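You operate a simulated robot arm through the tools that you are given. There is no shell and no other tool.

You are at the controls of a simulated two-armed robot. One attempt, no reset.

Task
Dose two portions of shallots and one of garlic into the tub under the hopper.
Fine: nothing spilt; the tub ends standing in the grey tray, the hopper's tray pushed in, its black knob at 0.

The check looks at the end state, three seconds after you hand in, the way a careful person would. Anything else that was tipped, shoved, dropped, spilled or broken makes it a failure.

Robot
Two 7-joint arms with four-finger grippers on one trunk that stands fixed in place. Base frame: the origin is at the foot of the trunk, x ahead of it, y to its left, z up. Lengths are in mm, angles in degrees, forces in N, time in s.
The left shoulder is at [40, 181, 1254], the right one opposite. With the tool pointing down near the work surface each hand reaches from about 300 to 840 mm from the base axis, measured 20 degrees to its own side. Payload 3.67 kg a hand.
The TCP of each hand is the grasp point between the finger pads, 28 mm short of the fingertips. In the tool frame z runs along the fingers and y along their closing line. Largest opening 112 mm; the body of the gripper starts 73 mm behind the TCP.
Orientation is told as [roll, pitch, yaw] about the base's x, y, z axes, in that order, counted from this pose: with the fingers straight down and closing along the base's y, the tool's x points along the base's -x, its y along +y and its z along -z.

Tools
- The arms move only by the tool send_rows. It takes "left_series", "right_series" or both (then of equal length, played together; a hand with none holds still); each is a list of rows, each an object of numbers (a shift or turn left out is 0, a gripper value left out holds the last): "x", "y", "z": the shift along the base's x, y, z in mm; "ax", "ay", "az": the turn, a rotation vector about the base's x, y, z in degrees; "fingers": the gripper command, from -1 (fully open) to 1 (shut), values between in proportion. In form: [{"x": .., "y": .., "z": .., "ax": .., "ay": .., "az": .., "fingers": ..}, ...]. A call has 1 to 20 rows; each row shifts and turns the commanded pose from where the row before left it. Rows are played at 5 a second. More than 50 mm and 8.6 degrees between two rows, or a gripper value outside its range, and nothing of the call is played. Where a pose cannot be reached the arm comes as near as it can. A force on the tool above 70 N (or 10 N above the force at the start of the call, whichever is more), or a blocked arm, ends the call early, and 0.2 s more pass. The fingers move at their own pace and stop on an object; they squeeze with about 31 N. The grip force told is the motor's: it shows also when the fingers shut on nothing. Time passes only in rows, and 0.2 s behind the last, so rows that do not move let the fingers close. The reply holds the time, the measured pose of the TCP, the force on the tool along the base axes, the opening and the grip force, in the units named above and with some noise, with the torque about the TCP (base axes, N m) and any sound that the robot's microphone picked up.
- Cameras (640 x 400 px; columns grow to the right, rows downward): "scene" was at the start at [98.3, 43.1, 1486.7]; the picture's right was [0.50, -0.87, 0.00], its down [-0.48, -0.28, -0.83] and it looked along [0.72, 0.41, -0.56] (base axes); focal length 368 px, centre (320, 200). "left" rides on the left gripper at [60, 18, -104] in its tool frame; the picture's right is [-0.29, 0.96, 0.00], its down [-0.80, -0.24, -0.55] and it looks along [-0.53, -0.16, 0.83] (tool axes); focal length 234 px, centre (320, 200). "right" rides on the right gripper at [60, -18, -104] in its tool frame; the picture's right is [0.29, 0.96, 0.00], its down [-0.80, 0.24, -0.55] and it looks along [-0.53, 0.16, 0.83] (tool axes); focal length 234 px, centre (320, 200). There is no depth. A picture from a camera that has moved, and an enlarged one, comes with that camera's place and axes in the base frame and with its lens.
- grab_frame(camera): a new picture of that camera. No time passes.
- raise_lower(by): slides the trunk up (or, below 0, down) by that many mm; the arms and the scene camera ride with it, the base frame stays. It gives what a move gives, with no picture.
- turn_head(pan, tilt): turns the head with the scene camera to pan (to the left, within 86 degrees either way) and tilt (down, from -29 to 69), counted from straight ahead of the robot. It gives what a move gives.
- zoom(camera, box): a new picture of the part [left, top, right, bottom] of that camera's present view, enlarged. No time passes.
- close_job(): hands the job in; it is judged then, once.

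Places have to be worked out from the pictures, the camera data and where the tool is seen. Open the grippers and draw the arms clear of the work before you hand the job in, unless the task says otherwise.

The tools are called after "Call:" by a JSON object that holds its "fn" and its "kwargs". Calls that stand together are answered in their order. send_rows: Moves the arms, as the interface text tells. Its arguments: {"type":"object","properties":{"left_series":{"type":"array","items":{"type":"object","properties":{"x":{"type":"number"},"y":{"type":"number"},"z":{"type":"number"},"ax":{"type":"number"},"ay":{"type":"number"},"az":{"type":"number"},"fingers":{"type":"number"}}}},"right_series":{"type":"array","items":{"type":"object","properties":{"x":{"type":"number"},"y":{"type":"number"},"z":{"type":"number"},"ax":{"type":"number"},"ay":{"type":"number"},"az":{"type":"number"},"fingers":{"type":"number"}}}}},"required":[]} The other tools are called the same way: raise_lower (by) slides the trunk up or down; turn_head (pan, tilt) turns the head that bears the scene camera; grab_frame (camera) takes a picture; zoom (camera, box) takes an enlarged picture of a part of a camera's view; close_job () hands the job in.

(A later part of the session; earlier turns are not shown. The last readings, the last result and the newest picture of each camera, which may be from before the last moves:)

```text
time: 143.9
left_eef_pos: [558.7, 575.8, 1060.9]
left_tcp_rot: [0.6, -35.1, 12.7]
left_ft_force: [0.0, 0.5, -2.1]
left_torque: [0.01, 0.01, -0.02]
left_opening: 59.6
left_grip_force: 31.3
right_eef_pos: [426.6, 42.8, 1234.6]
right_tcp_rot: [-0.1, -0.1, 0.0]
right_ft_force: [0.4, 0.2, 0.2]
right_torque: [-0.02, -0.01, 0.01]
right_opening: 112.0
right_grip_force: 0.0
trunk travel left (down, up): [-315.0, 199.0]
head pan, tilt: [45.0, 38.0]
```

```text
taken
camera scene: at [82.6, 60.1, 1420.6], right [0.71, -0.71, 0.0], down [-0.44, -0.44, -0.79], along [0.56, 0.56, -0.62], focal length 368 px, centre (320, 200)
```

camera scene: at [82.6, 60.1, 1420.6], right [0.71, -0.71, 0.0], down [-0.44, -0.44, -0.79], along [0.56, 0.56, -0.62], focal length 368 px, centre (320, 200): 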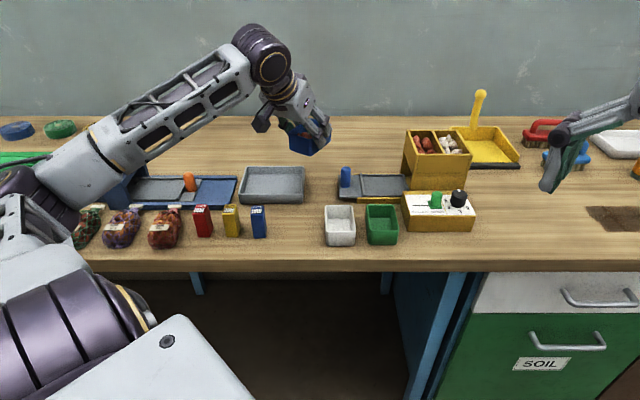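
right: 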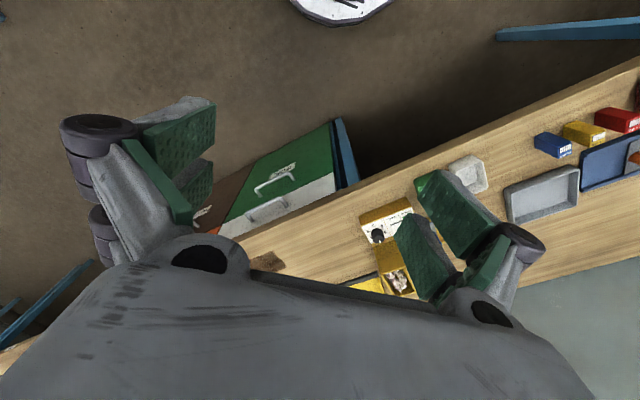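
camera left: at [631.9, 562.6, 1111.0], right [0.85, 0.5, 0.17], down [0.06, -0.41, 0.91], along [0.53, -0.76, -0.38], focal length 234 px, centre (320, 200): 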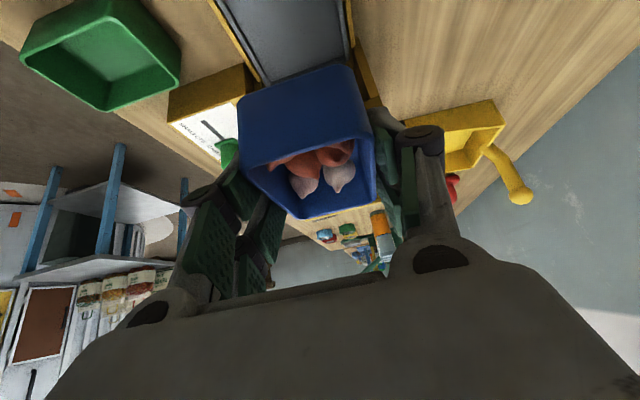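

The arm's elbow is still well above the table. I continue the remaining yaw and travel to hover above the grey tray.

Call:
{"fn": "send_rows", "kwargs": {"left_series": [{"x": -5.2, "y": 9.4, "az": 7.333}, {"x": -5.2, "y": 9.4, "az": 7.333}, {"x": -5.2, "y": 9.4, "az": 7.333}, {"x": -5.2, "y": 9.4, "az": 7.333}, {"x": -5.2, "y": 9.4, "az": 7.333}, {"x": -5.2, "y": 9.4, "az": 7.333}, {"x": -5.2, "y": 9.4, "az": 7.333}, {}]}}

Call:
{"fn": "grab_frame", "kwargs": {"camera": "scene"}}

Call:
{"fn": "grab_frame", "kwargs": {"camera": "left"}}

```text
time: 145.8
left_eef_pos: [522.4, 643.0, 1062.6]
left_tcp_rot: [0.6, -35.1, 64.0]
left_ft_force: [-0.3, 0.7, -1.6]
left_torque: [0.01, 0.0, 0.03]
left_opening: 60.0
left_grip_force: 31.0
right_eef_pos: [427.3, 43.6, 1236.4]
right_tcp_rot: [0.0, 0.0, 0.0]
right_ft_force: [0.0, 0.4, 0.3]
right_torque: [-0.02, -0.02, -0.02]
right_opening: 112.0
right_grip_force: 0.1
trunk travel left (down, up): [-315.0, 199.0]
head pan, tilt: [45.0, 38.0]
```

```text
taken
camera scene: at [82.4, 60.1, 1420.6], right [0.71, -0.71, 0.0], down [-0.44, -0.44, -0.79], along [0.56, 0.56, -0.62], focal length 368 px, centre (320, 200)
```

scene: 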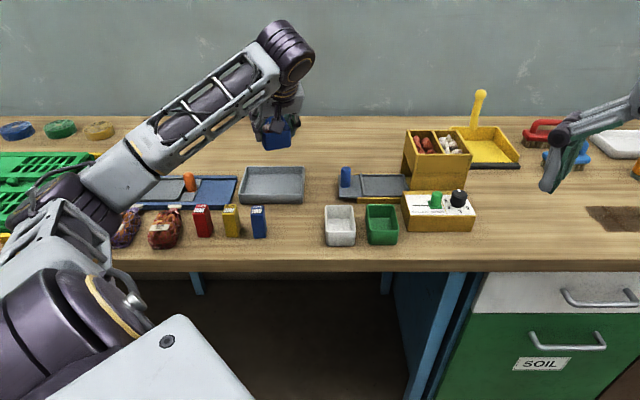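

```text
taken
camera left: at [458.4, 552.3, 1111.9], right [-0.76, 0.63, 0.17], down [0.37, 0.19, 0.91], along [0.54, 0.75, -0.38], focal length 234 px, centre (320, 200)
```

left: 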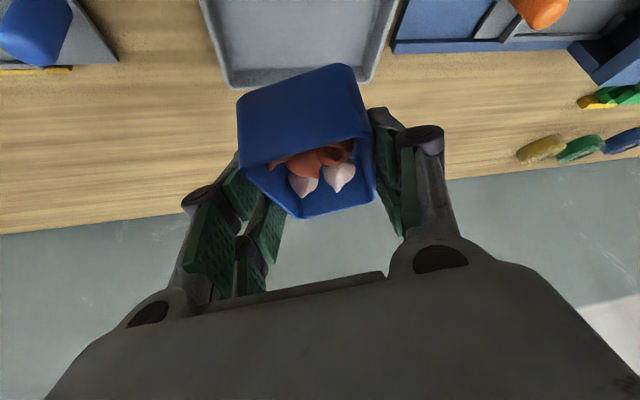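

Both cameras agree on the tray's position, and the tub is over its middle with a slight offset to the right. I lower with the trunk by 90 mm and check before the final descent.

Call:
{"fn": "raise_lower", "kwargs": {"by": -90}}

Call:
{"fn": "zoom", "kwargs": {"camera": "scene", "box": [180, 80, 360, 220]}}

Call:
{"fn": "grab_frame", "kwargs": {"camera": "left"}}

```text
time: 147.0
left_eef_pos: [522.3, 642.2, 972.3]
left_tcp_rot: [0.7, -35.1, 63.8]
left_ft_force: [0.7, -0.5, -1.9]
left_torque: [-0.03, 0.02, -0.01]
left_opening: 59.6
left_grip_force: 31.0
right_eef_pos: [426.2, 42.6, 1147.2]
right_tcp_rot: [-0.1, -0.1, 0.0]
right_ft_force: [-0.5, -0.5, -0.1]
right_torque: [-0.03, -0.01, 0.04]
right_opening: 112.1
right_grip_force: 0.1
trunk travel left (down, up): [-225.0, 289.0]
head pan, tilt: [45.0, 38.0]
```

```text
2.86 times, centred on (270, 150) of scene
camera zoom: at [82.4, 59.9, 1331.6], right [0.71, -0.71, 0.0], down [-0.44, -0.44, -0.79], along [0.56, 0.56, -0.62], focal length 1050 px, centre (463, 343)
```

zoom: 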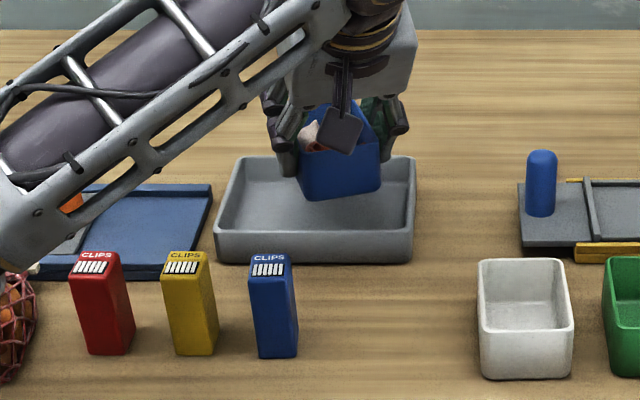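

```text
taken
camera left: at [458.3, 552.2, 1023.2], right [-0.76, 0.63, 0.17], down [0.37, 0.19, 0.91], along [0.54, 0.75, -0.38], focal length 234 px, centre (320, 200)
```

left: 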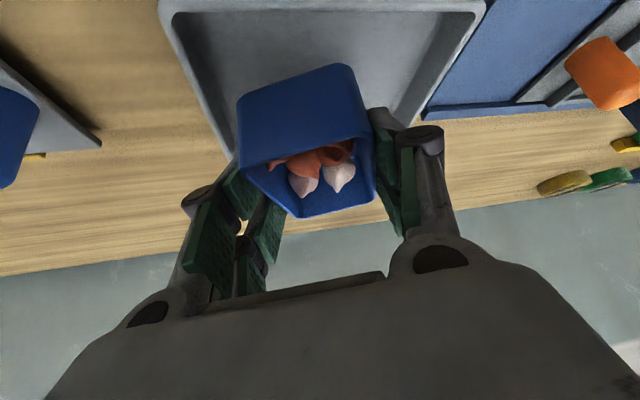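

The tub is above the tray, but its rear margin looks a bit slim. I rotate back 15° so the tub is nearly square with the tray, and shift 10 mm toward the robot.

Call:
{"fn": "send_rows", "kwargs": {"left_series": [{"x": -5, "az": -7.5}, {"x": -5, "az": -7.5}, {}, {"z": -10}, {}]}}

Call:
{"fn": "zoom", "kwargs": {"camera": "scene", "box": [210, 90, 340, 200]}}

Call:
{"fn": "grab_frame", "kwargs": {"camera": "left"}}

```text
time: 148.2
left_eef_pos: [514.3, 642.1, 961.6]
left_tcp_rot: [0.5, -35.1, 48.9]
left_ft_force: [-0.2, -0.8, -2.1]
left_torque: [0.01, 0.02, -0.01]
left_opening: 59.7
left_grip_force: 31.2
right_eef_pos: [426.4, 43.2, 1146.1]
right_tcp_rot: [-0.1, 0.0, 0.0]
right_ft_force: [-0.4, 0.2, 0.3]
right_torque: [0.03, -0.01, 0.0]
right_opening: 111.8
right_grip_force: 0.1
trunk travel left (down, up): [-225.0, 289.0]
head pan, tilt: [45.0, 38.0]
```

```text
3.64 times, centred on (275, 145) of scene
camera zoom: at [82.6, 59.9, 1331.6], right [0.71, -0.71, 0.0], down [-0.44, -0.44, -0.79], along [0.56, 0.56, -0.62], focal length 1337 px, centre (484, 400)
```

zoom: 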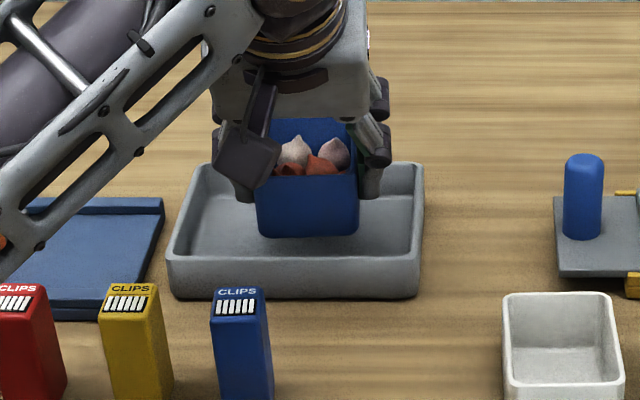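

```text
taken
camera left: at [427.3, 571.5, 1012.7], right [-0.57, 0.8, 0.17], down [0.41, 0.09, 0.91], along [0.71, 0.59, -0.38], focal length 234 px, centre (320, 200)
```

left: 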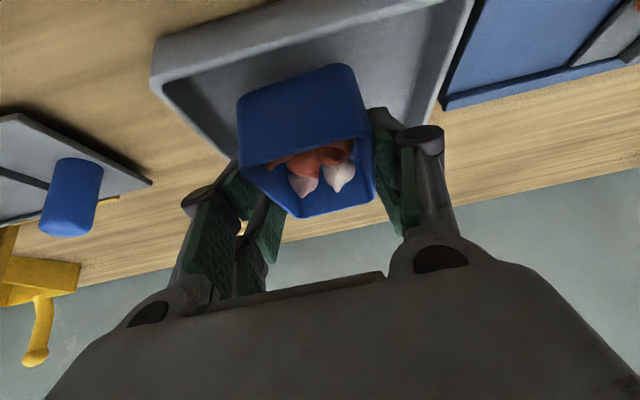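

The tub is square to the tray with margins on every side. I lower 16 mm, then continue in small steps until the tub touches the tray's floor.

Call:
{"fn": "send_rows", "kwargs": {"left_series": [{"z": -4}, {"z": -4}, {"z": -4}, {"z": -4}, {}]}}

Call:
{"fn": "send_rows", "kwargs": {"left_series": [{"z": -2}, {"z": -2}, {}]}}

Call:
{"fn": "zoom", "kwargs": {"camera": "scene", "box": [210, 90, 340, 200]}}

```text
time: 149.4
left_eef_pos: [513.9, 641.4, 946.6]
left_tcp_rot: [0.5, -35.1, 48.9]
left_ft_force: [-0.6, 0.4, -1.3]
left_torque: [0.0, 0.0, 0.0]
left_opening: 59.6
left_grip_force: 30.2
right_eef_pos: [426.6, 42.8, 1146.3]
right_tcp_rot: [0.0, 0.1, -0.1]
right_ft_force: [0.2, 0.0, -0.5]
right_torque: [-0.01, -0.02, 0.02]
right_opening: 111.9
right_grip_force: 0.0
trunk travel left (down, up): [-225.0, 289.0]
head pan, tilt: [45.0, 38.0]
```

```text
time: 150.2
left_eef_pos: [513.0, 642.7, 941.5]
left_tcp_rot: [0.6, -35.1, 48.9]
left_ft_force: [-0.2, -0.5, -1.4]
left_torque: [0.01, 0.01, 0.0]
left_opening: 59.8
left_grip_force: 31.1
right_eef_pos: [427.0, 42.6, 1146.8]
right_tcp_rot: [0.0, 0.0, 0.0]
right_ft_force: [-0.1, -0.1, -1.5]
right_torque: [-0.02, 0.02, -0.01]
right_opening: 112.0
right_grip_force: 0.0
trunk travel left (down, up): [-225.0, 289.0]
head pan, tilt: [45.0, 38.0]
```

```text
3.64 times, centred on (275, 145) of scene
camera zoom: at [82.6, 60.1, 1331.6], right [0.71, -0.71, 0.0], down [-0.44, -0.44, -0.79], along [0.56, 0.56, -0.62], focal length 1337 px, centre (484, 400)
```

zoom: 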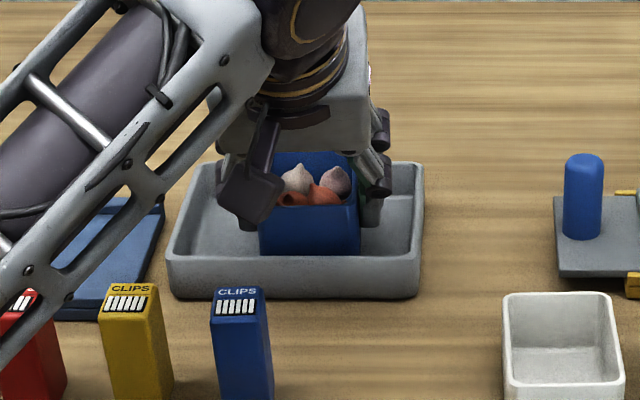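

Call:
{"fn": "send_rows", "kwargs": {"left_series": [{"z": -1.5}, {"z": -1.5}, {}]}}

Call:
{"fn": "send_rows", "kwargs": {"left_series": [{"z": -1.5}, {"z": -1}, {}]}}

```text
time: 151.0
left_eef_pos: [512.7, 643.4, 937.8]
left_tcp_rot: [0.7, -35.1, 48.9]
left_ft_force: [0.4, -0.3, -2.2]
left_torque: [-0.01, 0.0, 0.0]
left_opening: 59.6
left_grip_force: 31.1
right_eef_pos: [428.0, 42.5, 1146.5]
right_tcp_rot: [0.0, 0.0, -0.1]
right_ft_force: [0.1, 0.3, 0.1]
right_torque: [-0.04, -0.01, 0.03]
right_opening: 112.0
right_grip_force: 0.1
trunk travel left (down, up): [-225.0, 289.0]
head pan, tilt: [45.0, 38.0]
```

```text
time: 151.8
left_eef_pos: [512.3, 642.5, 937.8]
left_tcp_rot: [0.7, -35.2, 48.9]
left_ft_force: [-0.9, -0.3, -1.9]
left_torque: [0.0, -0.02, 0.02]
left_opening: 59.8
left_grip_force: 30.8
right_eef_pos: [427.8, 42.4, 1145.9]
right_tcp_rot: [0.0, 0.0, 0.0]
right_ft_force: [-1.1, 0.0, 0.1]
right_torque: [0.02, 0.02, -0.02]
right_opening: 112.2
right_grip_force: 0.0
trunk travel left (down, up): [-225.0, 289.0]
head pan, tilt: [45.0, 38.0]
```

No contact yet. I continue in small steps.

Call:
{"fn": "send_rows", "kwargs": {"left_series": [{"z": -1}, {"z": -1}, {}]}}

Call:
{"fn": "send_rows", "kwargs": {"left_series": [{"z": -1}, {"z": -1}, {}]}}

Call:
{"fn": "zoom", "kwargs": {"camera": "scene", "box": [230, 110, 320, 180]}}

```text
time: 152.6
left_eef_pos: [512.9, 642.3, 935.3]
left_tcp_rot: [0.7, -35.1, 49.0]
left_ft_force: [0.3, -0.5, -1.4]
left_torque: [0.0, 0.02, -0.02]
left_opening: 59.6
left_grip_force: 31.3
right_eef_pos: [427.1, 42.4, 1146.6]
right_tcp_rot: [0.0, 0.0, 0.0]
right_ft_force: [-0.1, 0.2, 0.0]
right_torque: [0.01, 0.02, -0.02]
right_opening: 112.0
right_grip_force: 0.1
trunk travel left (down, up): [-225.0, 289.0]
head pan, tilt: [45.0, 38.0]
```

```text
time: 153.4
left_eef_pos: [512.2, 641.3, 932.4]
left_tcp_rot: [0.6, -35.1, 48.8]
left_ft_force: [1.8, 0.0, -2.0]
left_torque: [0.0, 0.0, -0.03]
left_opening: 59.8
left_grip_force: 31.2
right_eef_pos: [426.4, 42.8, 1146.7]
right_tcp_rot: [-0.1, 0.0, 0.0]
right_ft_force: [0.2, 0.4, -0.4]
right_torque: [0.02, 0.01, 0.0]
right_opening: 112.0
right_grip_force: 0.0
trunk travel left (down, up): [-225.0, 289.0]
head pan, tilt: [45.0, 38.0]
```

```text
5.71 times, centred on (275, 145) of scene
camera zoom: at [82.6, 60.1, 1331.6], right [0.71, -0.71, 0.0], down [-0.44, -0.44, -0.79], along [0.56, 0.56, -0.62], focal length 2101 px, centre (577, 514)
```

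zoom: 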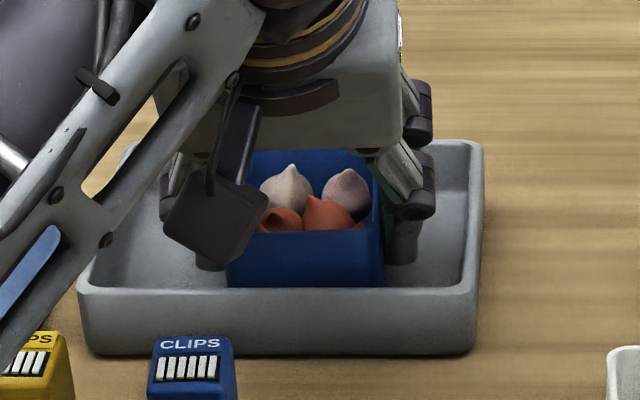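

Call:
{"fn": "send_rows", "kwargs": {"left_series": [{"z": -1}, {"z": -1}, {}]}}

Call:
{"fn": "send_rows", "kwargs": {"left_series": [{"z": -1}, {"z": -1}, {}]}}

```text
time: 154.2
left_eef_pos: [512.1, 642.0, 932.3]
left_tcp_rot: [0.5, -35.2, 48.9]
left_ft_force: [2.3, 0.9, 5.3]
left_torque: [0.22, -0.31, -0.05]
left_opening: 59.9
left_grip_force: 31.1
right_eef_pos: [425.9, 42.1, 1146.6]
right_tcp_rot: [0.2, 0.0, -0.1]
right_ft_force: [0.1, -0.3, -0.7]
right_torque: [-0.01, -0.02, -0.01]
right_opening: 112.1
right_grip_force: 0.0
trunk travel left (down, up): [-225.0, 289.0]
head pan, tilt: [45.0, 38.0]
```

```text
time: 155.0
left_eef_pos: [511.4, 640.6, 932.1]
left_tcp_rot: [0.4, -35.4, 49.0]
left_ft_force: [5.2, 6.5, 22.1]
left_torque: [0.04, 0.05, -0.01]
left_opening: 59.6
left_grip_force: 31.1
right_eef_pos: [426.2, 41.3, 1147.6]
right_tcp_rot: [0.0, -0.1, 0.0]
right_ft_force: [0.4, -0.6, -0.2]
right_torque: [0.0, 0.02, 0.01]
right_opening: 111.8
right_grip_force: 0.0
trunk travel left (down, up): [-225.0, 289.0]
head pan, tilt: [45.0, 38.0]
```

The tub is seated on the tray's floor (22 N upward). I relax by 1.2 mm and open the fingers just enough to release it.

Call:
{"fn": "send_rows", "kwargs": {"left_series": [{"z": 1.2}, {}, {"fingers": -0.18}, {}, {}]}}

Call:
{"fn": "zoom", "kwargs": {"camera": "scene", "box": [230, 110, 320, 180]}}

Call:
{"fn": "grab_frame", "kwargs": {"camera": "left"}}

```text
time: 156.2
left_eef_pos: [512.4, 640.5, 929.3]
left_tcp_rot: [0.6, -35.0, 48.8]
left_ft_force: [0.8, -0.3, -0.6]
left_torque: [0.01, -0.01, -0.03]
left_opening: 65.9
left_grip_force: 0.2
right_eef_pos: [427.6, 41.6, 1147.6]
right_tcp_rot: [0.0, -0.1, 0.0]
right_ft_force: [0.4, 0.1, -0.2]
right_torque: [-0.04, 0.01, 0.0]
right_opening: 112.1
right_grip_force: 0.2
trunk travel left (down, up): [-225.0, 289.0]
head pan, tilt: [45.0, 38.0]
```

```text
5.71 times, centred on (275, 145) of scene
camera zoom: at [82.6, 60.0, 1331.6], right [0.71, -0.71, 0.0], down [-0.44, -0.44, -0.79], along [0.56, 0.56, -0.62], focal length 2101 px, centre (577, 514)
```

zoom: 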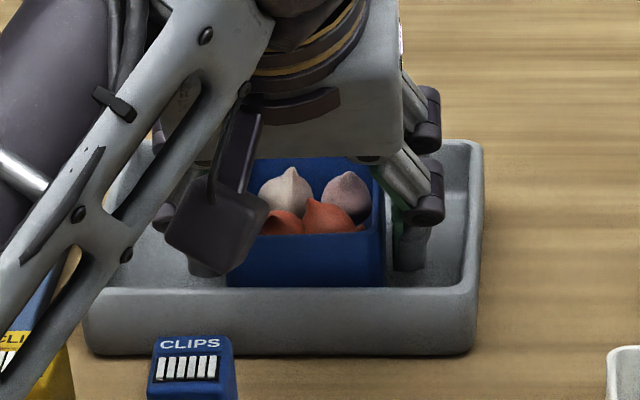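

```text
taken
camera left: at [427.3, 571.5, 980.1], right [-0.57, 0.8, 0.17], down [0.41, 0.09, 0.91], along [0.71, 0.59, -0.38], focal length 234 px, centre (320, 200)
```

left: 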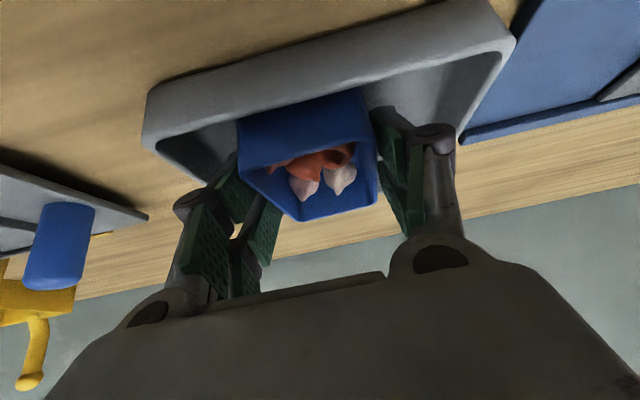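

Released with the tub standing in the tray. I retreat slowly along the tool axis.

Call:
{"fn": "send_rows", "kwargs": {"left_series": [{"x": -3, "y": -3.5, "z": 6.6}, {"x": -4.5, "y": -5.2, "z": 9.8}, {"x": -4.5, "y": -5.2, "z": 9.8}, {"x": -4.5, "y": -5.2, "z": 12}, {"x": -4.5, "y": -5.2, "z": 14}, {"x": -4.5, "y": -5.2, "z": 20}, {"z": 25}, {"z": 25}, {}]}}

Call:
{"fn": "zoom", "kwargs": {"camera": "scene", "box": [210, 90, 340, 200]}}

Call:
{"fn": "grab_frame", "kwargs": {"camera": "left"}}

```text
time: 158.2
left_eef_pos: [486.9, 613.2, 1053.1]
left_tcp_rot: [0.6, -35.0, 49.0]
left_ft_force: [-0.5, -0.6, 0.0]
left_torque: [-0.03, 0.03, 0.01]
left_opening: 66.1
left_grip_force: 0.1
right_eef_pos: [426.5, 43.3, 1146.2]
right_tcp_rot: [-0.1, 0.0, -0.1]
right_ft_force: [-0.7, 0.0, 0.2]
right_torque: [0.0, -0.03, -0.03]
right_opening: 111.9
right_grip_force: 0.0
trunk travel left (down, up): [-225.0, 289.0]
head pan, tilt: [45.0, 38.0]
```

```text
3.64 times, centred on (275, 145) of scene
camera zoom: at [82.6, 60.2, 1331.6], right [0.71, -0.71, 0.0], down [-0.44, -0.44, -0.79], along [0.56, 0.56, -0.62], focal length 1337 px, centre (484, 400)
```

zoom: 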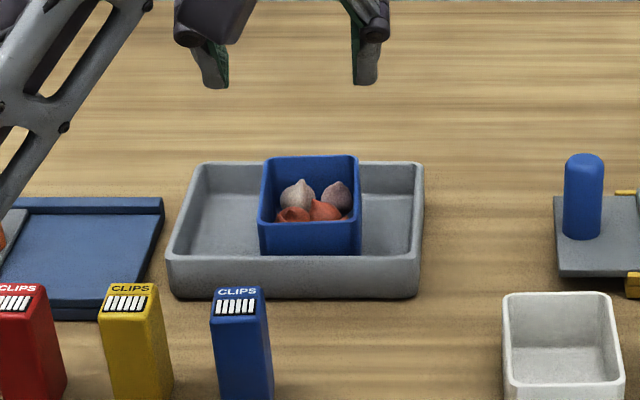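

```text
taken
camera left: at [401.0, 542.2, 1104.2], right [-0.57, 0.8, 0.17], down [0.41, 0.09, 0.91], along [0.71, 0.59, -0.38], focal length 234 px, centre (320, 200)
```

left: 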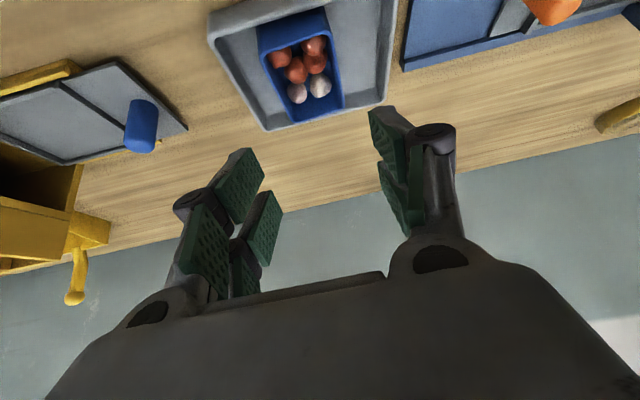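

Call:
{"fn": "zoom", "kwargs": {"camera": "left", "box": [200, 0, 400, 140]}}

Call:
{"fn": "zoom", "kwargs": {"camera": "scene", "box": [235, 120, 315, 180]}}

```text
2.86 times, centred on (300, 70) of left
camera zoom: at [401.0, 542.2, 1104.2], right [-0.57, 0.8, 0.17], down [0.41, 0.09, 0.91], along [0.71, 0.59, -0.38], focal length 669 px, centre (377, 571)
```

zoom: 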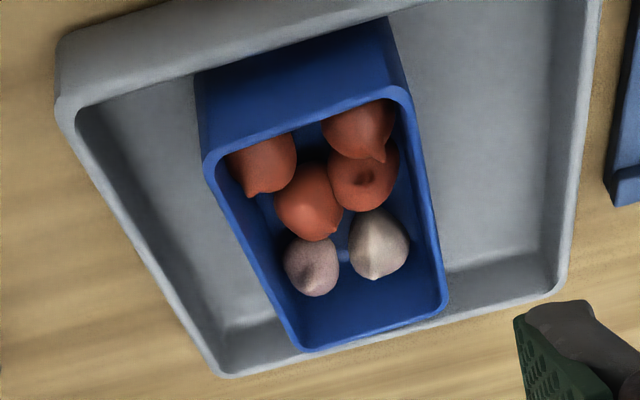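

```text
6.67 times, centred on (275, 150) of scene
camera zoom: at [82.6, 60.2, 1331.6], right [0.71, -0.71, 0.0], down [-0.44, -0.44, -0.79], along [0.56, 0.56, -0.62], focal length 2451 px, centre (620, 533)
```

zoom: 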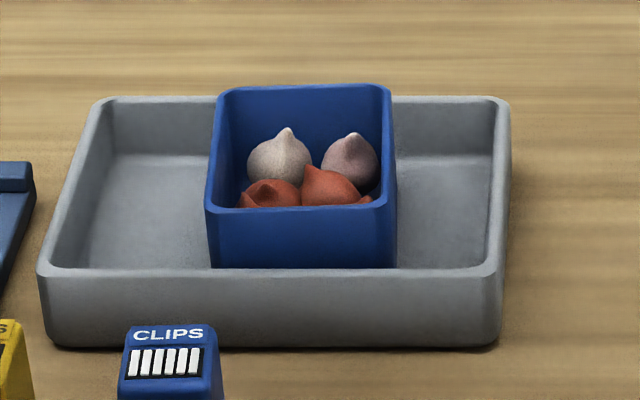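

The tub stands flat in the grey tray with all six pieces inside. Next is pushing the empty hopper tray in (knob is at 0): I lower the trunk 30 mm to the earlier working height and swing the hand back toward the peg.

Call:
{"fn": "raise_lower", "kwargs": {"by": -30}}

Call:
{"fn": "send_rows", "kwargs": {"left_series": [{"x": 2, "y": -4, "z": 20}, {"x": 8.7, "y": -3.4, "z": 10, "az": -7.3}, {"x": 8.7, "y": -3.4, "z": 10, "az": -7.3}, {"x": 8.7, "y": -3.4, "z": 8, "az": -7.3}, {"x": 8.7, "y": -3.4, "az": -7.3}, {"x": 8.7, "y": -3.4, "az": -7.3}, {"x": 8.7, "y": -3.4, "az": -7.3}, {"x": 8.7, "y": -3.4, "az": -7.3}, {"x": 8.7, "y": -3.4, "az": -7.3}, {"x": 8.7, "y": -3.4, "az": -7.3}, {"x": 8.7, "y": -3.4, "az": -7.3}, {"x": 8.7, "y": -3.4, "az": -7.3}, {"x": 8.7, "y": -3.4, "az": -7.3}, {"x": 8.7, "y": -3.4, "az": -7.3, "fingers": 0.214}, {}]}}

Call:
{"fn": "turn_head", "kwargs": {"pan": 30, "tilt": 33}}

Call:
{"fn": "grab_frame", "kwargs": {"camera": "scene"}}

Call:
{"fn": "grab_frame", "kwargs": {"camera": "left"}}

```text
time: 158.9
left_eef_pos: [485.3, 613.0, 1023.4]
left_tcp_rot: [0.7, -35.2, 48.8]
left_ft_force: [0.0, 1.1, 0.6]
left_torque: [0.0, -0.03, 0.0]
left_opening: 66.2
left_grip_force: 0.1
right_eef_pos: [425.9, 41.6, 1117.2]
right_tcp_rot: [0.0, 0.0, 0.0]
right_ft_force: [0.1, 0.7, 0.4]
right_torque: [0.03, -0.02, 0.0]
right_opening: 111.9
right_grip_force: 0.0
trunk travel left (down, up): [-195.0, 319.0]
head pan, tilt: [45.0, 38.0]
```

```text
time: 162.2
left_eef_pos: [601.0, 563.9, 1071.6]
left_tcp_rot: [0.6, -35.1, -46.1]
left_ft_force: [1.2, 0.2, 1.2]
left_torque: [-0.01, -0.03, -0.02]
left_opening: 43.7
left_grip_force: 0.0
right_eef_pos: [425.6, 43.6, 1116.1]
right_tcp_rot: [0.0, -0.1, 0.0]
right_ft_force: [-1.0, -0.8, -0.6]
right_torque: [0.0, -0.02, 0.05]
right_opening: 112.0
right_grip_force: 0.2
trunk travel left (down, up): [-195.0, 319.0]
head pan, tilt: [45.0, 38.0]
```

```text
time: 162.9
left_eef_pos: [601.1, 564.3, 1070.8]
left_tcp_rot: [0.5, -35.1, -46.0]
left_ft_force: [-0.9, -0.3, 0.0]
left_torque: [0.0, -0.01, -0.03]
left_opening: 44.2
left_grip_force: 0.1
right_eef_pos: [426.8, 43.2, 1116.2]
right_tcp_rot: [0.0, 0.0, 0.0]
right_ft_force: [-0.5, -0.3, -0.7]
right_torque: [0.0, 0.0, -0.01]
right_opening: 111.7
right_grip_force: 0.2
trunk travel left (down, up): [-195.0, 319.0]
head pan, tilt: [30.0, 33.0]
```

```text
taken
camera scene: at [98.6, 43.5, 1309.3], right [0.5, -0.87, 0.0], down [-0.47, -0.27, -0.84], along [0.73, 0.42, -0.55], focal length 368 px, centre (320, 200)
```

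scene: 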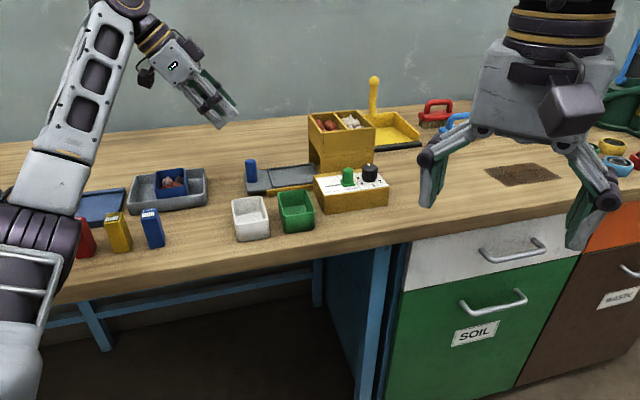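

```text
taken
camera left: at [537.7, 654.4, 1121.6], right [0.85, 0.5, 0.17], down [0.06, -0.41, 0.91], along [0.53, -0.76, -0.38], focal length 234 px, centre (320, 200)
```

left: 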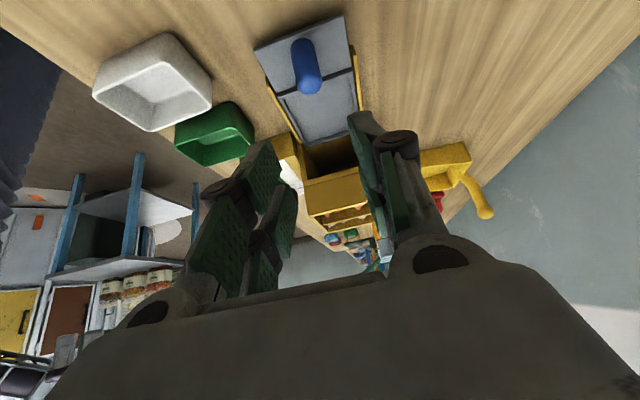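

Call:
{"fn": "zoom", "kwargs": {"camera": "left", "box": [220, 0, 400, 160]}}

Call:
{"fn": "zoom", "kwargs": {"camera": "scene", "box": [210, 110, 410, 240]}}

```text
2.50 times, centred on (310, 80) of left
camera zoom: at [537.7, 654.4, 1121.6], right [0.85, 0.5, 0.17], down [0.06, -0.41, 0.91], along [0.53, -0.76, -0.38], focal length 585 px, centre (345, 500)
```

zoom: 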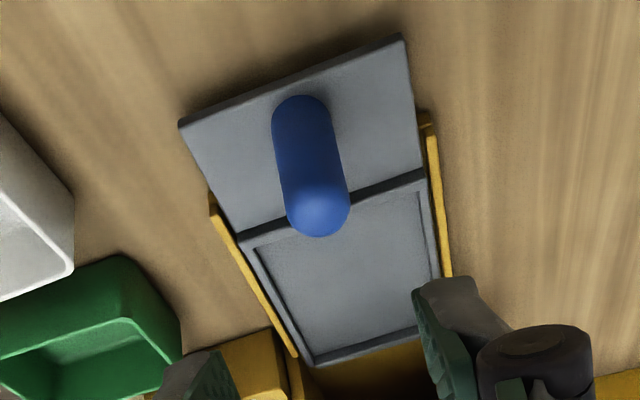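

```text
3.08 times, centred on (310, 175) of scene
camera zoom: at [98.6, 43.5, 1309.3], right [0.5, -0.87, 0.0], down [-0.47, -0.27, -0.84], along [0.73, 0.42, -0.55], focal length 1131 px, centre (351, 277)
```

zoom: 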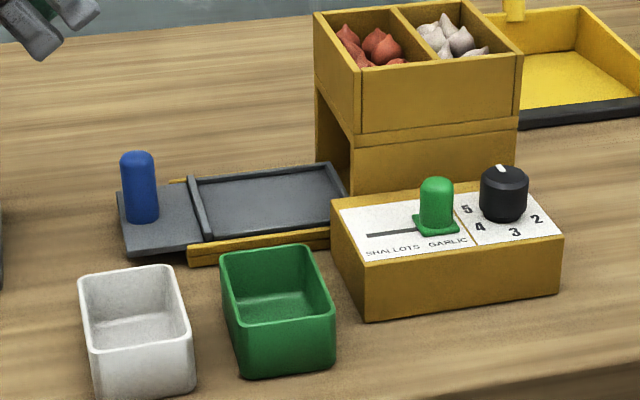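

The peg is at about (637, 530), where I left it, and the knob and empty tray look right. I go to the pre-grip point and onto the peg again.

Call:
{"fn": "send_rows", "kwargs": {"left_series": [{"x": 4.3, "y": -3.5, "z": -28}, {"x": 4.3, "y": -3.5, "z": -28}, {"x": 4.3, "y": -3.5, "z": -28}, {}]}}

Call:
{"fn": "grab_frame", "kwargs": {"camera": "left"}}

Call:
{"fn": "zoom", "kwargs": {"camera": "scene", "box": [210, 110, 410, 240]}}

```text
time: 163.9
left_eef_pos: [613.8, 552.5, 987.3]
left_tcp_rot: [0.6, -35.1, -46.0]
left_ft_force: [0.3, 0.0, 0.0]
left_torque: [0.02, 0.02, -0.02]
left_opening: 43.8
left_grip_force: 0.1
right_eef_pos: [427.2, 42.7, 1117.0]
right_tcp_rot: [0.1, 0.0, 0.0]
right_ft_force: [0.2, 0.1, 0.2]
right_torque: [0.02, -0.01, 0.01]
right_opening: 112.1
right_grip_force: 0.0
trunk travel left (down, up): [-195.0, 319.0]
head pan, tilt: [30.0, 33.0]
```

```text
taken
camera left: at [549.0, 643.6, 1037.4], right [0.85, 0.5, 0.17], down [0.06, -0.41, 0.91], along [0.53, -0.76, -0.38], focal length 234 px, centre (320, 200)
```

left: 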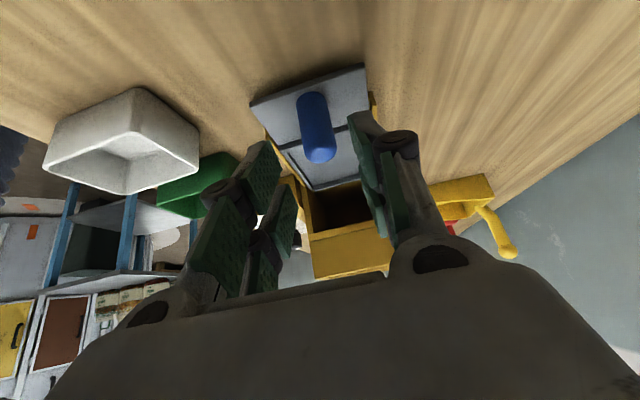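

```text
3.08 times, centred on (310, 175) of scene
camera zoom: at [98.4, 43.2, 1309.4], right [0.5, -0.87, 0.0], down [-0.47, -0.27, -0.84], along [0.73, 0.42, -0.54], focal length 1131 px, centre (351, 277)
```

zoom: 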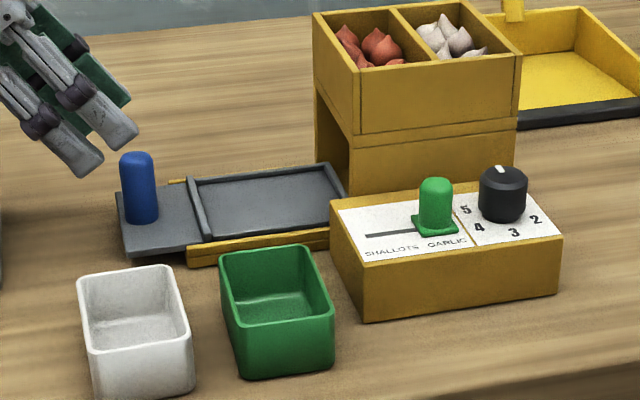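

Aligned as before. I advance onto the peg, staying a touch higher since the plate overhangs, and close.

Call:
{"fn": "send_rows", "kwargs": {"left_series": [{"x": 8.1, "y": -7.9, "z": -15.7}, {"x": 8.1, "y": -7.9, "z": -15.7}, {"x": 8.0, "y": -7.8, "z": -15.5}, {}, {"fingers": 1}, {}, {}, {}]}}

Call:
{"fn": "zoom", "kwargs": {"camera": "left", "box": [200, 40, 440, 240]}}

Call:
{"fn": "zoom", "kwargs": {"camera": "scene", "box": [210, 110, 410, 240]}}

```text
time: 165.7
left_eef_pos: [637.7, 529.8, 941.5]
left_tcp_rot: [0.6, -35.3, -46.0]
left_ft_force: [1.9, 4.2, 4.4]
left_torque: [0.3, 0.19, 0.12]
left_opening: 23.4
left_grip_force: 45.3
right_eef_pos: [426.9, 41.5, 1116.8]
right_tcp_rot: [-0.1, 0.0, -0.1]
right_ft_force: [-0.2, -1.0, -0.7]
right_torque: [0.01, -0.02, -0.03]
right_opening: 112.1
right_grip_force: 0.0
trunk travel left (down, up): [-195.0, 319.0]
head pan, tilt: [30.0, 33.0]
```

```text
2.00 times, centred on (320, 140) of left
camera zoom: at [572.9, 619.6, 991.4], right [0.85, 0.5, 0.17], down [0.06, -0.41, 0.91], along [0.53, -0.76, -0.38], focal length 468 px, centre (320, 320)
```

zoom: 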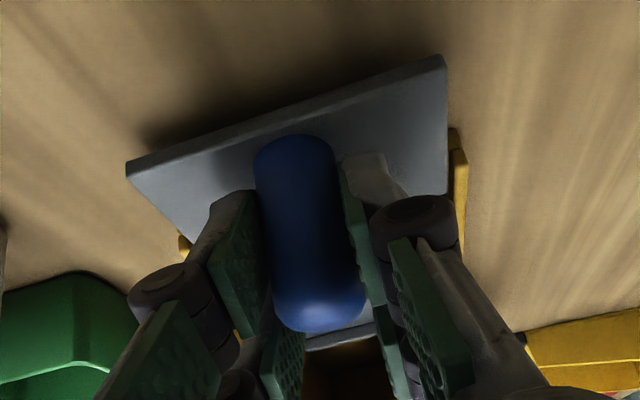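

```text
3.08 times, centred on (310, 175) of scene
camera zoom: at [98.4, 43.2, 1309.4], right [0.5, -0.87, 0.0], down [-0.47, -0.27, -0.84], along [0.73, 0.42, -0.54], focal length 1131 px, centre (351, 277)
```

zoom: 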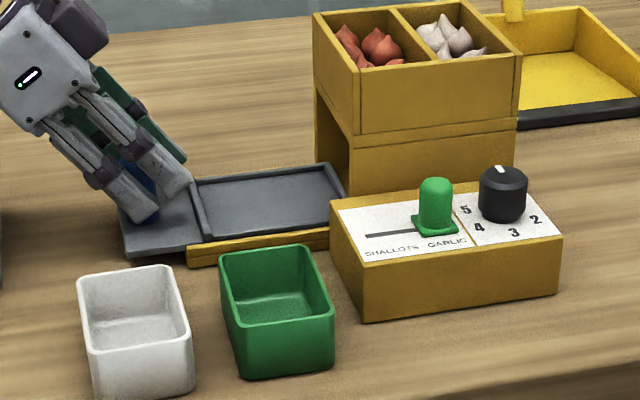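

Firm grip on the peg. I push the tray in along the rail, 48 mm first.

Call:
{"fn": "send_rows", "kwargs": {"left_series": [{"x": 4.22, "y": -4.26}, {"x": 4.22, "y": -4.26}, {"x": 4.22, "y": -4.26}, {"x": 4.22, "y": -4.26}, {"x": 4.22, "y": -4.26}, {"x": 4.22, "y": -4.26}, {"x": 4.22, "y": -4.26}, {"x": 4.22, "y": -4.26}, {}]}}

Call:
{"fn": "zoom", "kwargs": {"camera": "scene", "box": [210, 110, 410, 240]}}

```text
time: 167.7
left_eef_pos: [671.2, 494.5, 941.1]
left_tcp_rot: [0.5, -35.2, -46.0]
left_ft_force: [-4.7, -3.1, -1.7]
left_torque: [-0.54, -0.21, 0.13]
left_opening: 23.1
left_grip_force: 45.0
right_eef_pos: [425.8, 42.4, 1116.7]
right_tcp_rot: [-0.1, 0.0, -0.1]
right_ft_force: [0.5, 0.3, -0.2]
right_torque: [0.0, 0.01, 0.0]
right_opening: 112.1
right_grip_force: 0.1
trunk travel left (down, up): [-195.0, 319.0]
head pan, tilt: [30.0, 33.0]
```

```text
3.08 times, centred on (310, 175) of scene
camera zoom: at [98.1, 43.1, 1309.4], right [0.5, -0.87, 0.0], down [-0.47, -0.27, -0.84], along [0.73, 0.42, -0.54], focal length 1131 px, centre (351, 277)
```

zoom: 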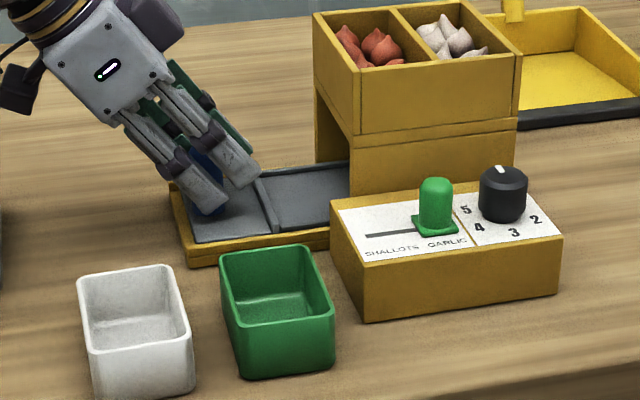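

Smooth and with little force. I push the next 48 mm.

Call:
{"fn": "send_rows", "kwargs": {"left_series": [{"x": 4.24, "y": -4.24}, {"x": 4.24, "y": -4.24}, {"x": 4.24, "y": -4.24}, {"x": 4.24, "y": -4.24}, {"x": 4.24, "y": -4.24}, {"x": 4.24, "y": -4.24}, {"x": 4.24, "y": -4.24}, {"x": 4.24, "y": -4.24}, {}]}}

Call:
{"fn": "zoom", "kwargs": {"camera": "scene", "box": [210, 110, 410, 240]}}

```text
time: 169.7
left_eef_pos: [705.7, 460.5, 941.1]
left_tcp_rot: [0.5, -35.3, -45.9]
left_ft_force: [-6.7, -7.0, -6.8]
left_torque: [-0.65, -0.27, 0.17]
left_opening: 23.3
left_grip_force: 45.0
right_eef_pos: [425.8, 42.3, 1117.9]
right_tcp_rot: [0.0, -0.1, -0.1]
right_ft_force: [-0.4, 0.3, 0.0]
right_torque: [0.0, -0.04, 0.03]
right_opening: 112.0
right_grip_force: 0.0
trunk travel left (down, up): [-195.0, 319.0]
head pan, tilt: [30.0, 33.0]
```

```text
3.08 times, centred on (310, 175) of scene
camera zoom: at [98.5, 42.9, 1309.3], right [0.5, -0.87, 0.0], down [-0.47, -0.27, -0.84], along [0.73, 0.42, -0.54], focal length 1131 px, centre (351, 277)
```

zoom: 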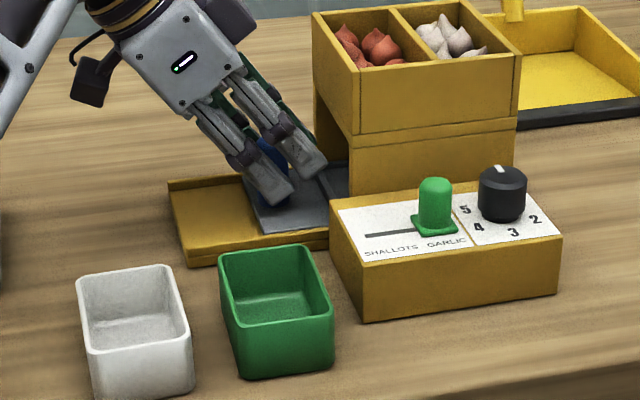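

Nearly home. I push the last few millimetres in small steps to feel the stop.

Call:
{"fn": "send_rows", "kwargs": {"left_series": [{"x": 1.4, "y": -1.4}, {"x": 1.4, "y": -1.4}, {}]}}

Call:
{"fn": "send_rows", "kwargs": {"left_series": [{"x": 1.2, "y": -1.2}, {}]}}

Call:
{"fn": "send_rows", "kwargs": {"left_series": [{"x": 1.2, "y": -1.2}, {}]}}

```text
time: 170.5
left_eef_pos: [708.1, 457.8, 940.4]
left_tcp_rot: [0.6, -35.1, -45.9]
left_ft_force: [-7.3, -9.0, -6.3]
left_torque: [-0.75, -0.07, 0.1]
left_opening: 23.0
left_grip_force: 45.0
right_eef_pos: [426.4, 41.1, 1116.2]
right_tcp_rot: [0.2, 0.0, 0.1]
right_ft_force: [0.9, 1.2, -0.8]
right_torque: [0.01, 0.0, 0.02]
right_opening: 112.1
right_grip_force: 0.1
trunk travel left (down, up): [-195.0, 319.0]
head pan, tilt: [30.0, 33.0]
```

```text
time: 171.1
left_eef_pos: [708.2, 456.4, 940.7]
left_tcp_rot: [0.5, -35.0, -46.0]
left_ft_force: [-10.0, -10.1, -7.0]
left_torque: [-0.49, 0.24, 0.07]
left_opening: 23.0
left_grip_force: 44.7
right_eef_pos: [426.5, 41.5, 1116.1]
right_tcp_rot: [0.1, -0.1, 0.0]
right_ft_force: [0.2, -0.3, 0.7]
right_torque: [0.0, -0.03, 0.05]
right_opening: 112.0
right_grip_force: 0.1
trunk travel left (down, up): [-195.0, 319.0]
head pan, tilt: [30.0, 33.0]
```

```text
time: 171.7
left_eef_pos: [708.6, 457.9, 941.1]
left_tcp_rot: [0.5, -35.0, -46.0]
left_ft_force: [-14.1, -10.7, -6.6]
left_torque: [-0.49, 0.44, -0.01]
left_opening: 23.1
left_grip_force: 45.0
right_eef_pos: [426.6, 41.8, 1117.1]
right_tcp_rot: [0.1, 0.1, 0.0]
right_ft_force: [0.0, 0.4, -0.3]
right_torque: [0.0, 0.0, 0.01]
right_opening: 111.9
right_grip_force: 0.0
trunk travel left (down, up): [-195.0, 319.0]
head pan, tilt: [30.0, 33.0]
```

Call:
{"fn": "send_rows", "kwargs": {"left_series": [{"x": 0.4, "y": -1.9}, {}]}}

Call:
{"fn": "send_rows", "kwargs": {"left_series": [{"x": 1.2, "y": -1.2}, {}]}}

Call:
{"fn": "zoom", "kwargs": {"camera": "scene", "box": [240, 140, 330, 210]}}

```text
time: 172.3
left_eef_pos: [709.3, 457.3, 941.6]
left_tcp_rot: [0.6, -35.1, -45.8]
left_ft_force: [-17.9, -2.6, -6.2]
left_torque: [0.12, 0.83, 0.0]
left_opening: 23.0
left_grip_force: 45.4
right_eef_pos: [425.7, 41.7, 1116.9]
right_tcp_rot: [0.0, -0.1, 0.0]
right_ft_force: [-0.8, -0.4, -0.2]
right_torque: [0.02, 0.02, -0.01]
right_opening: 112.0
right_grip_force: 0.0
trunk travel left (down, up): [-195.0, 319.0]
head pan, tilt: [30.0, 33.0]
```

```text
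time: 172.9
left_eef_pos: [710.1, 456.2, 941.5]
left_tcp_rot: [0.5, -35.0, -45.9]
left_ft_force: [-27.9, 7.1, -8.5]
left_torque: [0.24, 0.84, 0.18]
left_opening: 23.0
left_grip_force: 45.6
right_eef_pos: [424.5, 44.3, 1116.4]
right_tcp_rot: [0.1, -0.1, 0.0]
right_ft_force: [-0.5, -0.6, 0.6]
right_torque: [-0.01, 0.0, 0.02]
right_opening: 112.0
right_grip_force: 0.0
trunk travel left (down, up): [-195.0, 319.0]
head pan, tilt: [30.0, 33.0]
```

```text
5.71 times, centred on (285, 175) of scene
camera zoom: at [95.7, 45.2, 1309.5], right [0.5, -0.87, 0.0], down [-0.47, -0.27, -0.84], along [0.73, 0.42, -0.54], focal length 2101 px, centre (520, 343)
```

zoom: 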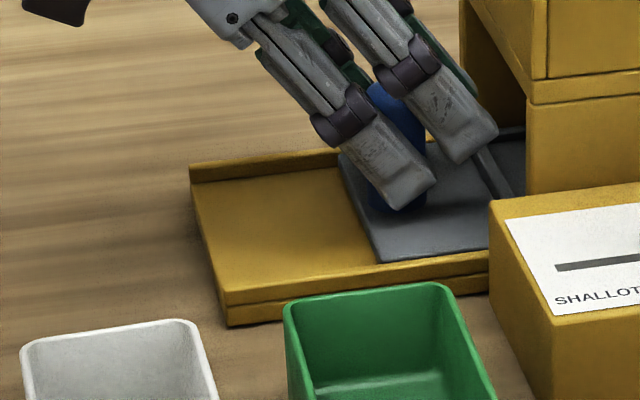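

The tray is against its stop again (about 25 N, TCP at the same spot as before). I open the fingers and retreat along the tool axis.

Call:
{"fn": "send_rows", "kwargs": {"left_series": [{"fingers": 0.214}, {}, {"x": -7.2, "y": 7.2, "z": 14.3}, {"x": -7.2, "y": 7.2, "z": 14.3}, {"x": -7.2, "y": 7.2, "z": 14.3}, {"x": -7.2, "y": 7.2, "z": 14.3}, {"x": -15, "y": 5, "z": 25}, {"x": -15, "y": 5, "z": 25}, {}]}}

Call:
{"fn": "zoom", "kwargs": {"camera": "scene", "box": [210, 110, 410, 240]}}

Call:
{"fn": "grab_frame", "kwargs": {"camera": "left"}}

```text
time: 174.9
left_eef_pos: [653.9, 493.7, 1047.3]
left_tcp_rot: [0.5, -35.1, -46.0]
left_ft_force: [0.2, 0.6, -0.5]
left_torque: [0.04, -0.04, 0.0]
left_opening: 44.1
left_grip_force: 0.1
right_eef_pos: [427.8, 41.9, 1116.1]
right_tcp_rot: [0.0, 0.0, 0.0]
right_ft_force: [0.0, 0.6, -0.4]
right_torque: [0.0, 0.02, 0.02]
right_opening: 112.2
right_grip_force: 0.0
trunk travel left (down, up): [-195.0, 319.0]
head pan, tilt: [30.0, 33.0]
```

```text
3.08 times, centred on (310, 175) of scene
camera zoom: at [99.1, 43.5, 1309.3], right [0.5, -0.87, 0.0], down [-0.47, -0.27, -0.84], along [0.73, 0.42, -0.55], focal length 1131 px, centre (351, 277)
```

zoom: 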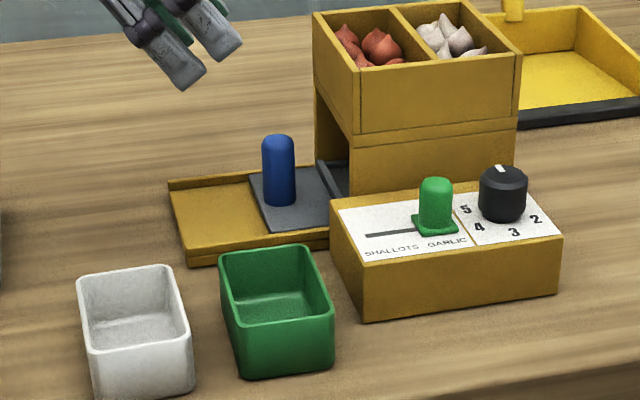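

```text
taken
camera left: at [589.8, 584.3, 1097.4], right [0.85, 0.5, 0.17], down [0.06, -0.41, 0.91], along [0.53, -0.76, -0.38], focal length 234 px, centre (320, 200)
```

left: 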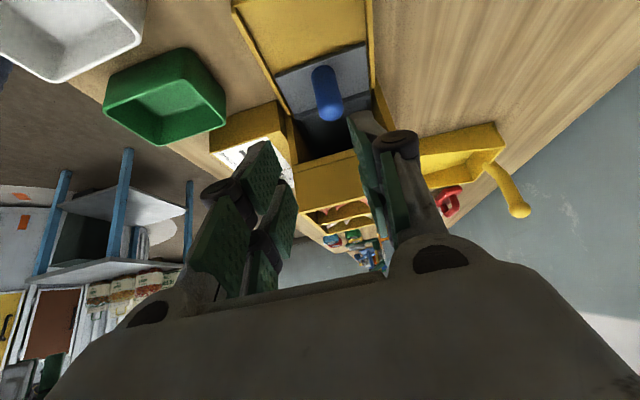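

The tray is in and empty. I check the knob's mark closely and inspect the area for any spill.

Call:
{"fn": "zoom", "kwargs": {"camera": "scene", "box": [350, 155, 400, 190]}}

Call:
{"fn": "grab_frame", "kwargs": {"camera": "scene"}}

```text
11.43 times, centred on (375, 172) of scene
camera zoom: at [99.1, 43.5, 1309.3], right [0.5, -0.87, 0.0], down [-0.47, -0.27, -0.84], along [0.73, 0.42, -0.55], focal length 4202 px, centre (-309, 514)
```

zoom: 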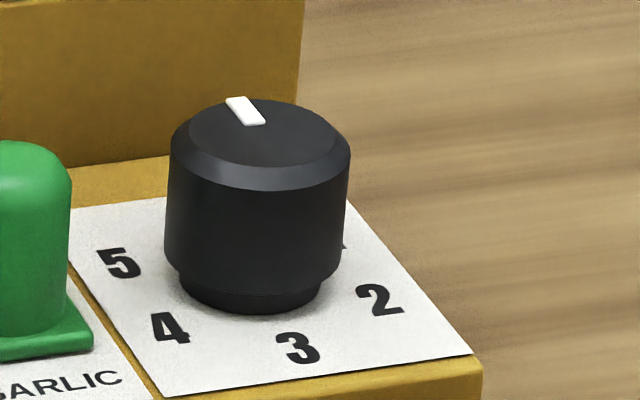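

```text
taken
camera scene: at [99.1, 43.5, 1309.3], right [0.5, -0.87, 0.0], down [-0.47, -0.27, -0.84], along [0.73, 0.42, -0.55], focal length 368 px, centre (320, 200)
```

scene: 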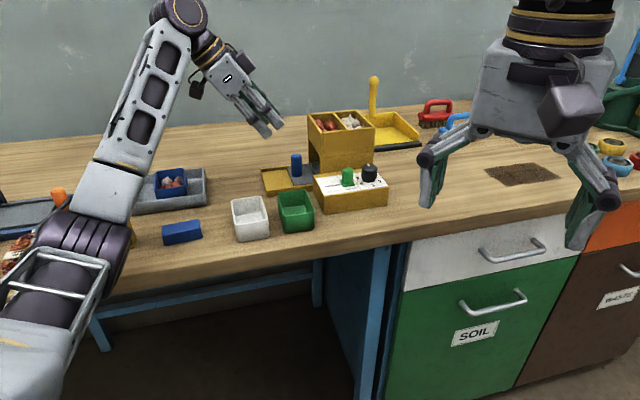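

The blue clips box by the tray has been knocked over — the low-hanging elbow must have touched it. I raise the trunk straight up to clear the arm from the table before looking at the damage.

Call:
{"fn": "raise_lower", "kwargs": {"by": 200}}

Call:
{"fn": "turn_head", "kwargs": {"pan": 45, "tilt": 45}}

Call:
{"fn": "grab_frame", "kwargs": {"camera": "scene"}}

```text
time: 177.1
left_eef_pos: [654.0, 494.7, 1244.9]
left_tcp_rot: [0.5, -35.0, -46.1]
left_ft_force: [0.7, -0.1, 0.0]
left_torque: [0.02, -0.01, 0.0]
left_opening: 43.8
left_grip_force: 0.1
right_eef_pos: [427.1, 41.4, 1314.8]
right_tcp_rot: [0.0, 0.0, 0.0]
right_ft_force: [-0.3, 0.0, -0.4]
right_torque: [-0.02, 0.02, 0.02]
right_opening: 111.9
right_grip_force: 0.1
trunk travel left (down, up): [-395.0, 119.0]
head pan, tilt: [30.0, 33.0]
```

```text
time: 177.9
left_eef_pos: [653.7, 492.7, 1245.9]
left_tcp_rot: [0.7, -35.1, -46.1]
left_ft_force: [0.0, 0.7, 0.3]
left_torque: [0.01, -0.02, 0.03]
left_opening: 43.9
left_grip_force: 0.0
right_eef_pos: [426.1, 42.1, 1315.8]
right_tcp_rot: [0.0, 0.0, 0.1]
right_ft_force: [0.6, -0.3, 0.8]
right_torque: [0.01, 0.03, -0.01]
right_opening: 111.9
right_grip_force: 0.0
trunk travel left (down, up): [-395.0, 119.0]
head pan, tilt: [45.0, 45.0]
```

```text
taken
camera scene: at [79.2, 56.4, 1490.4], right [0.71, -0.71, 0.0], down [-0.5, -0.5, -0.71], along [0.5, 0.5, -0.71], focal length 368 px, centre (320, 200)
```

scene: 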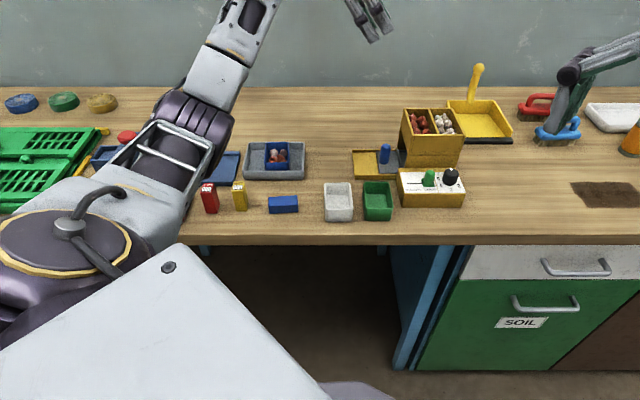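

Only the blue clips box was tipped (red and yellow still stand); it lies at about (431, 526), fallen sideways from about (395, 551). I need to stand it back up, so I bring the hand over it at a safe height with the tool vertical and look closely.

Call:
{"fn": "send_rows", "kwargs": {"left_series": [{"x": -20, "y": 2, "ax": 4.95, "ay": 4.95}, {"x": -20, "y": 2, "ax": 4.95, "ay": 4.95}, {"x": -20, "y": 2, "ax": 4.95, "ay": 4.95}, {"x": -20, "y": 2, "ax": 4.95, "ay": 4.95}, {"x": -20, "y": 2, "ax": 4.95, "ay": 4.95}, {"x": -25, "y": 2}, {"x": -25, "y": 2}, {"x": -25, "y": 2}, {}]}}

Call:
{"fn": "grab_frame", "kwargs": {"camera": "scene"}}

Call:
{"fn": "grab_frame", "kwargs": {"camera": "left"}}

```text
time: 179.9
left_eef_pos: [478.6, 510.0, 1245.3]
left_tcp_rot: [-0.1, -0.1, -45.7]
left_ft_force: [0.8, -0.1, 0.7]
left_torque: [0.01, 0.01, -0.01]
left_opening: 44.1
left_grip_force: 0.1
right_eef_pos: [428.3, 41.3, 1315.2]
right_tcp_rot: [-0.1, 0.0, 0.1]
right_ft_force: [0.6, -0.6, -0.2]
right_torque: [-0.03, 0.01, 0.0]
right_opening: 112.1
right_grip_force: 0.1
trunk travel left (down, up): [-395.0, 119.0]
head pan, tilt: [45.0, 45.0]
```

```text
taken
camera scene: at [80.0, 56.4, 1490.3], right [0.71, -0.71, 0.0], down [-0.5, -0.5, -0.71], along [0.5, 0.5, -0.71], focal length 368 px, centre (320, 200)
```

scene: 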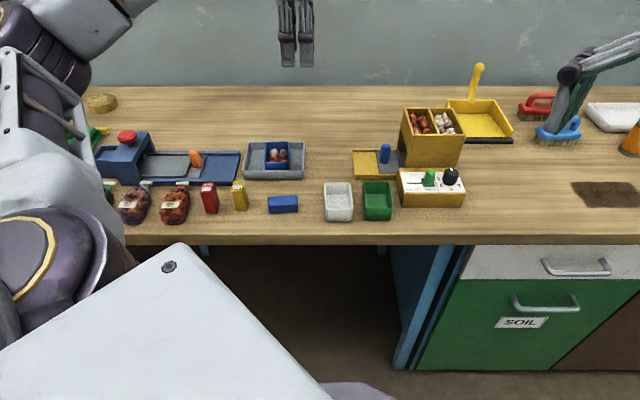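

```text
taken
camera left: at [449.9, 565.6, 1349.8], right [0.89, 0.46, 0.0], down [0.38, -0.74, 0.56], along [0.26, -0.49, -0.83], focal length 234 px, centre (320, 200)
```

left: 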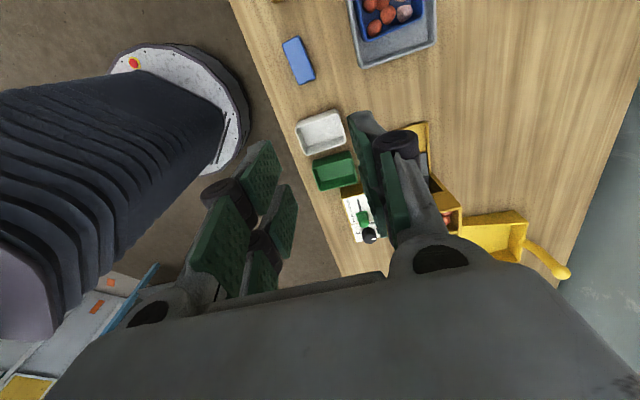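

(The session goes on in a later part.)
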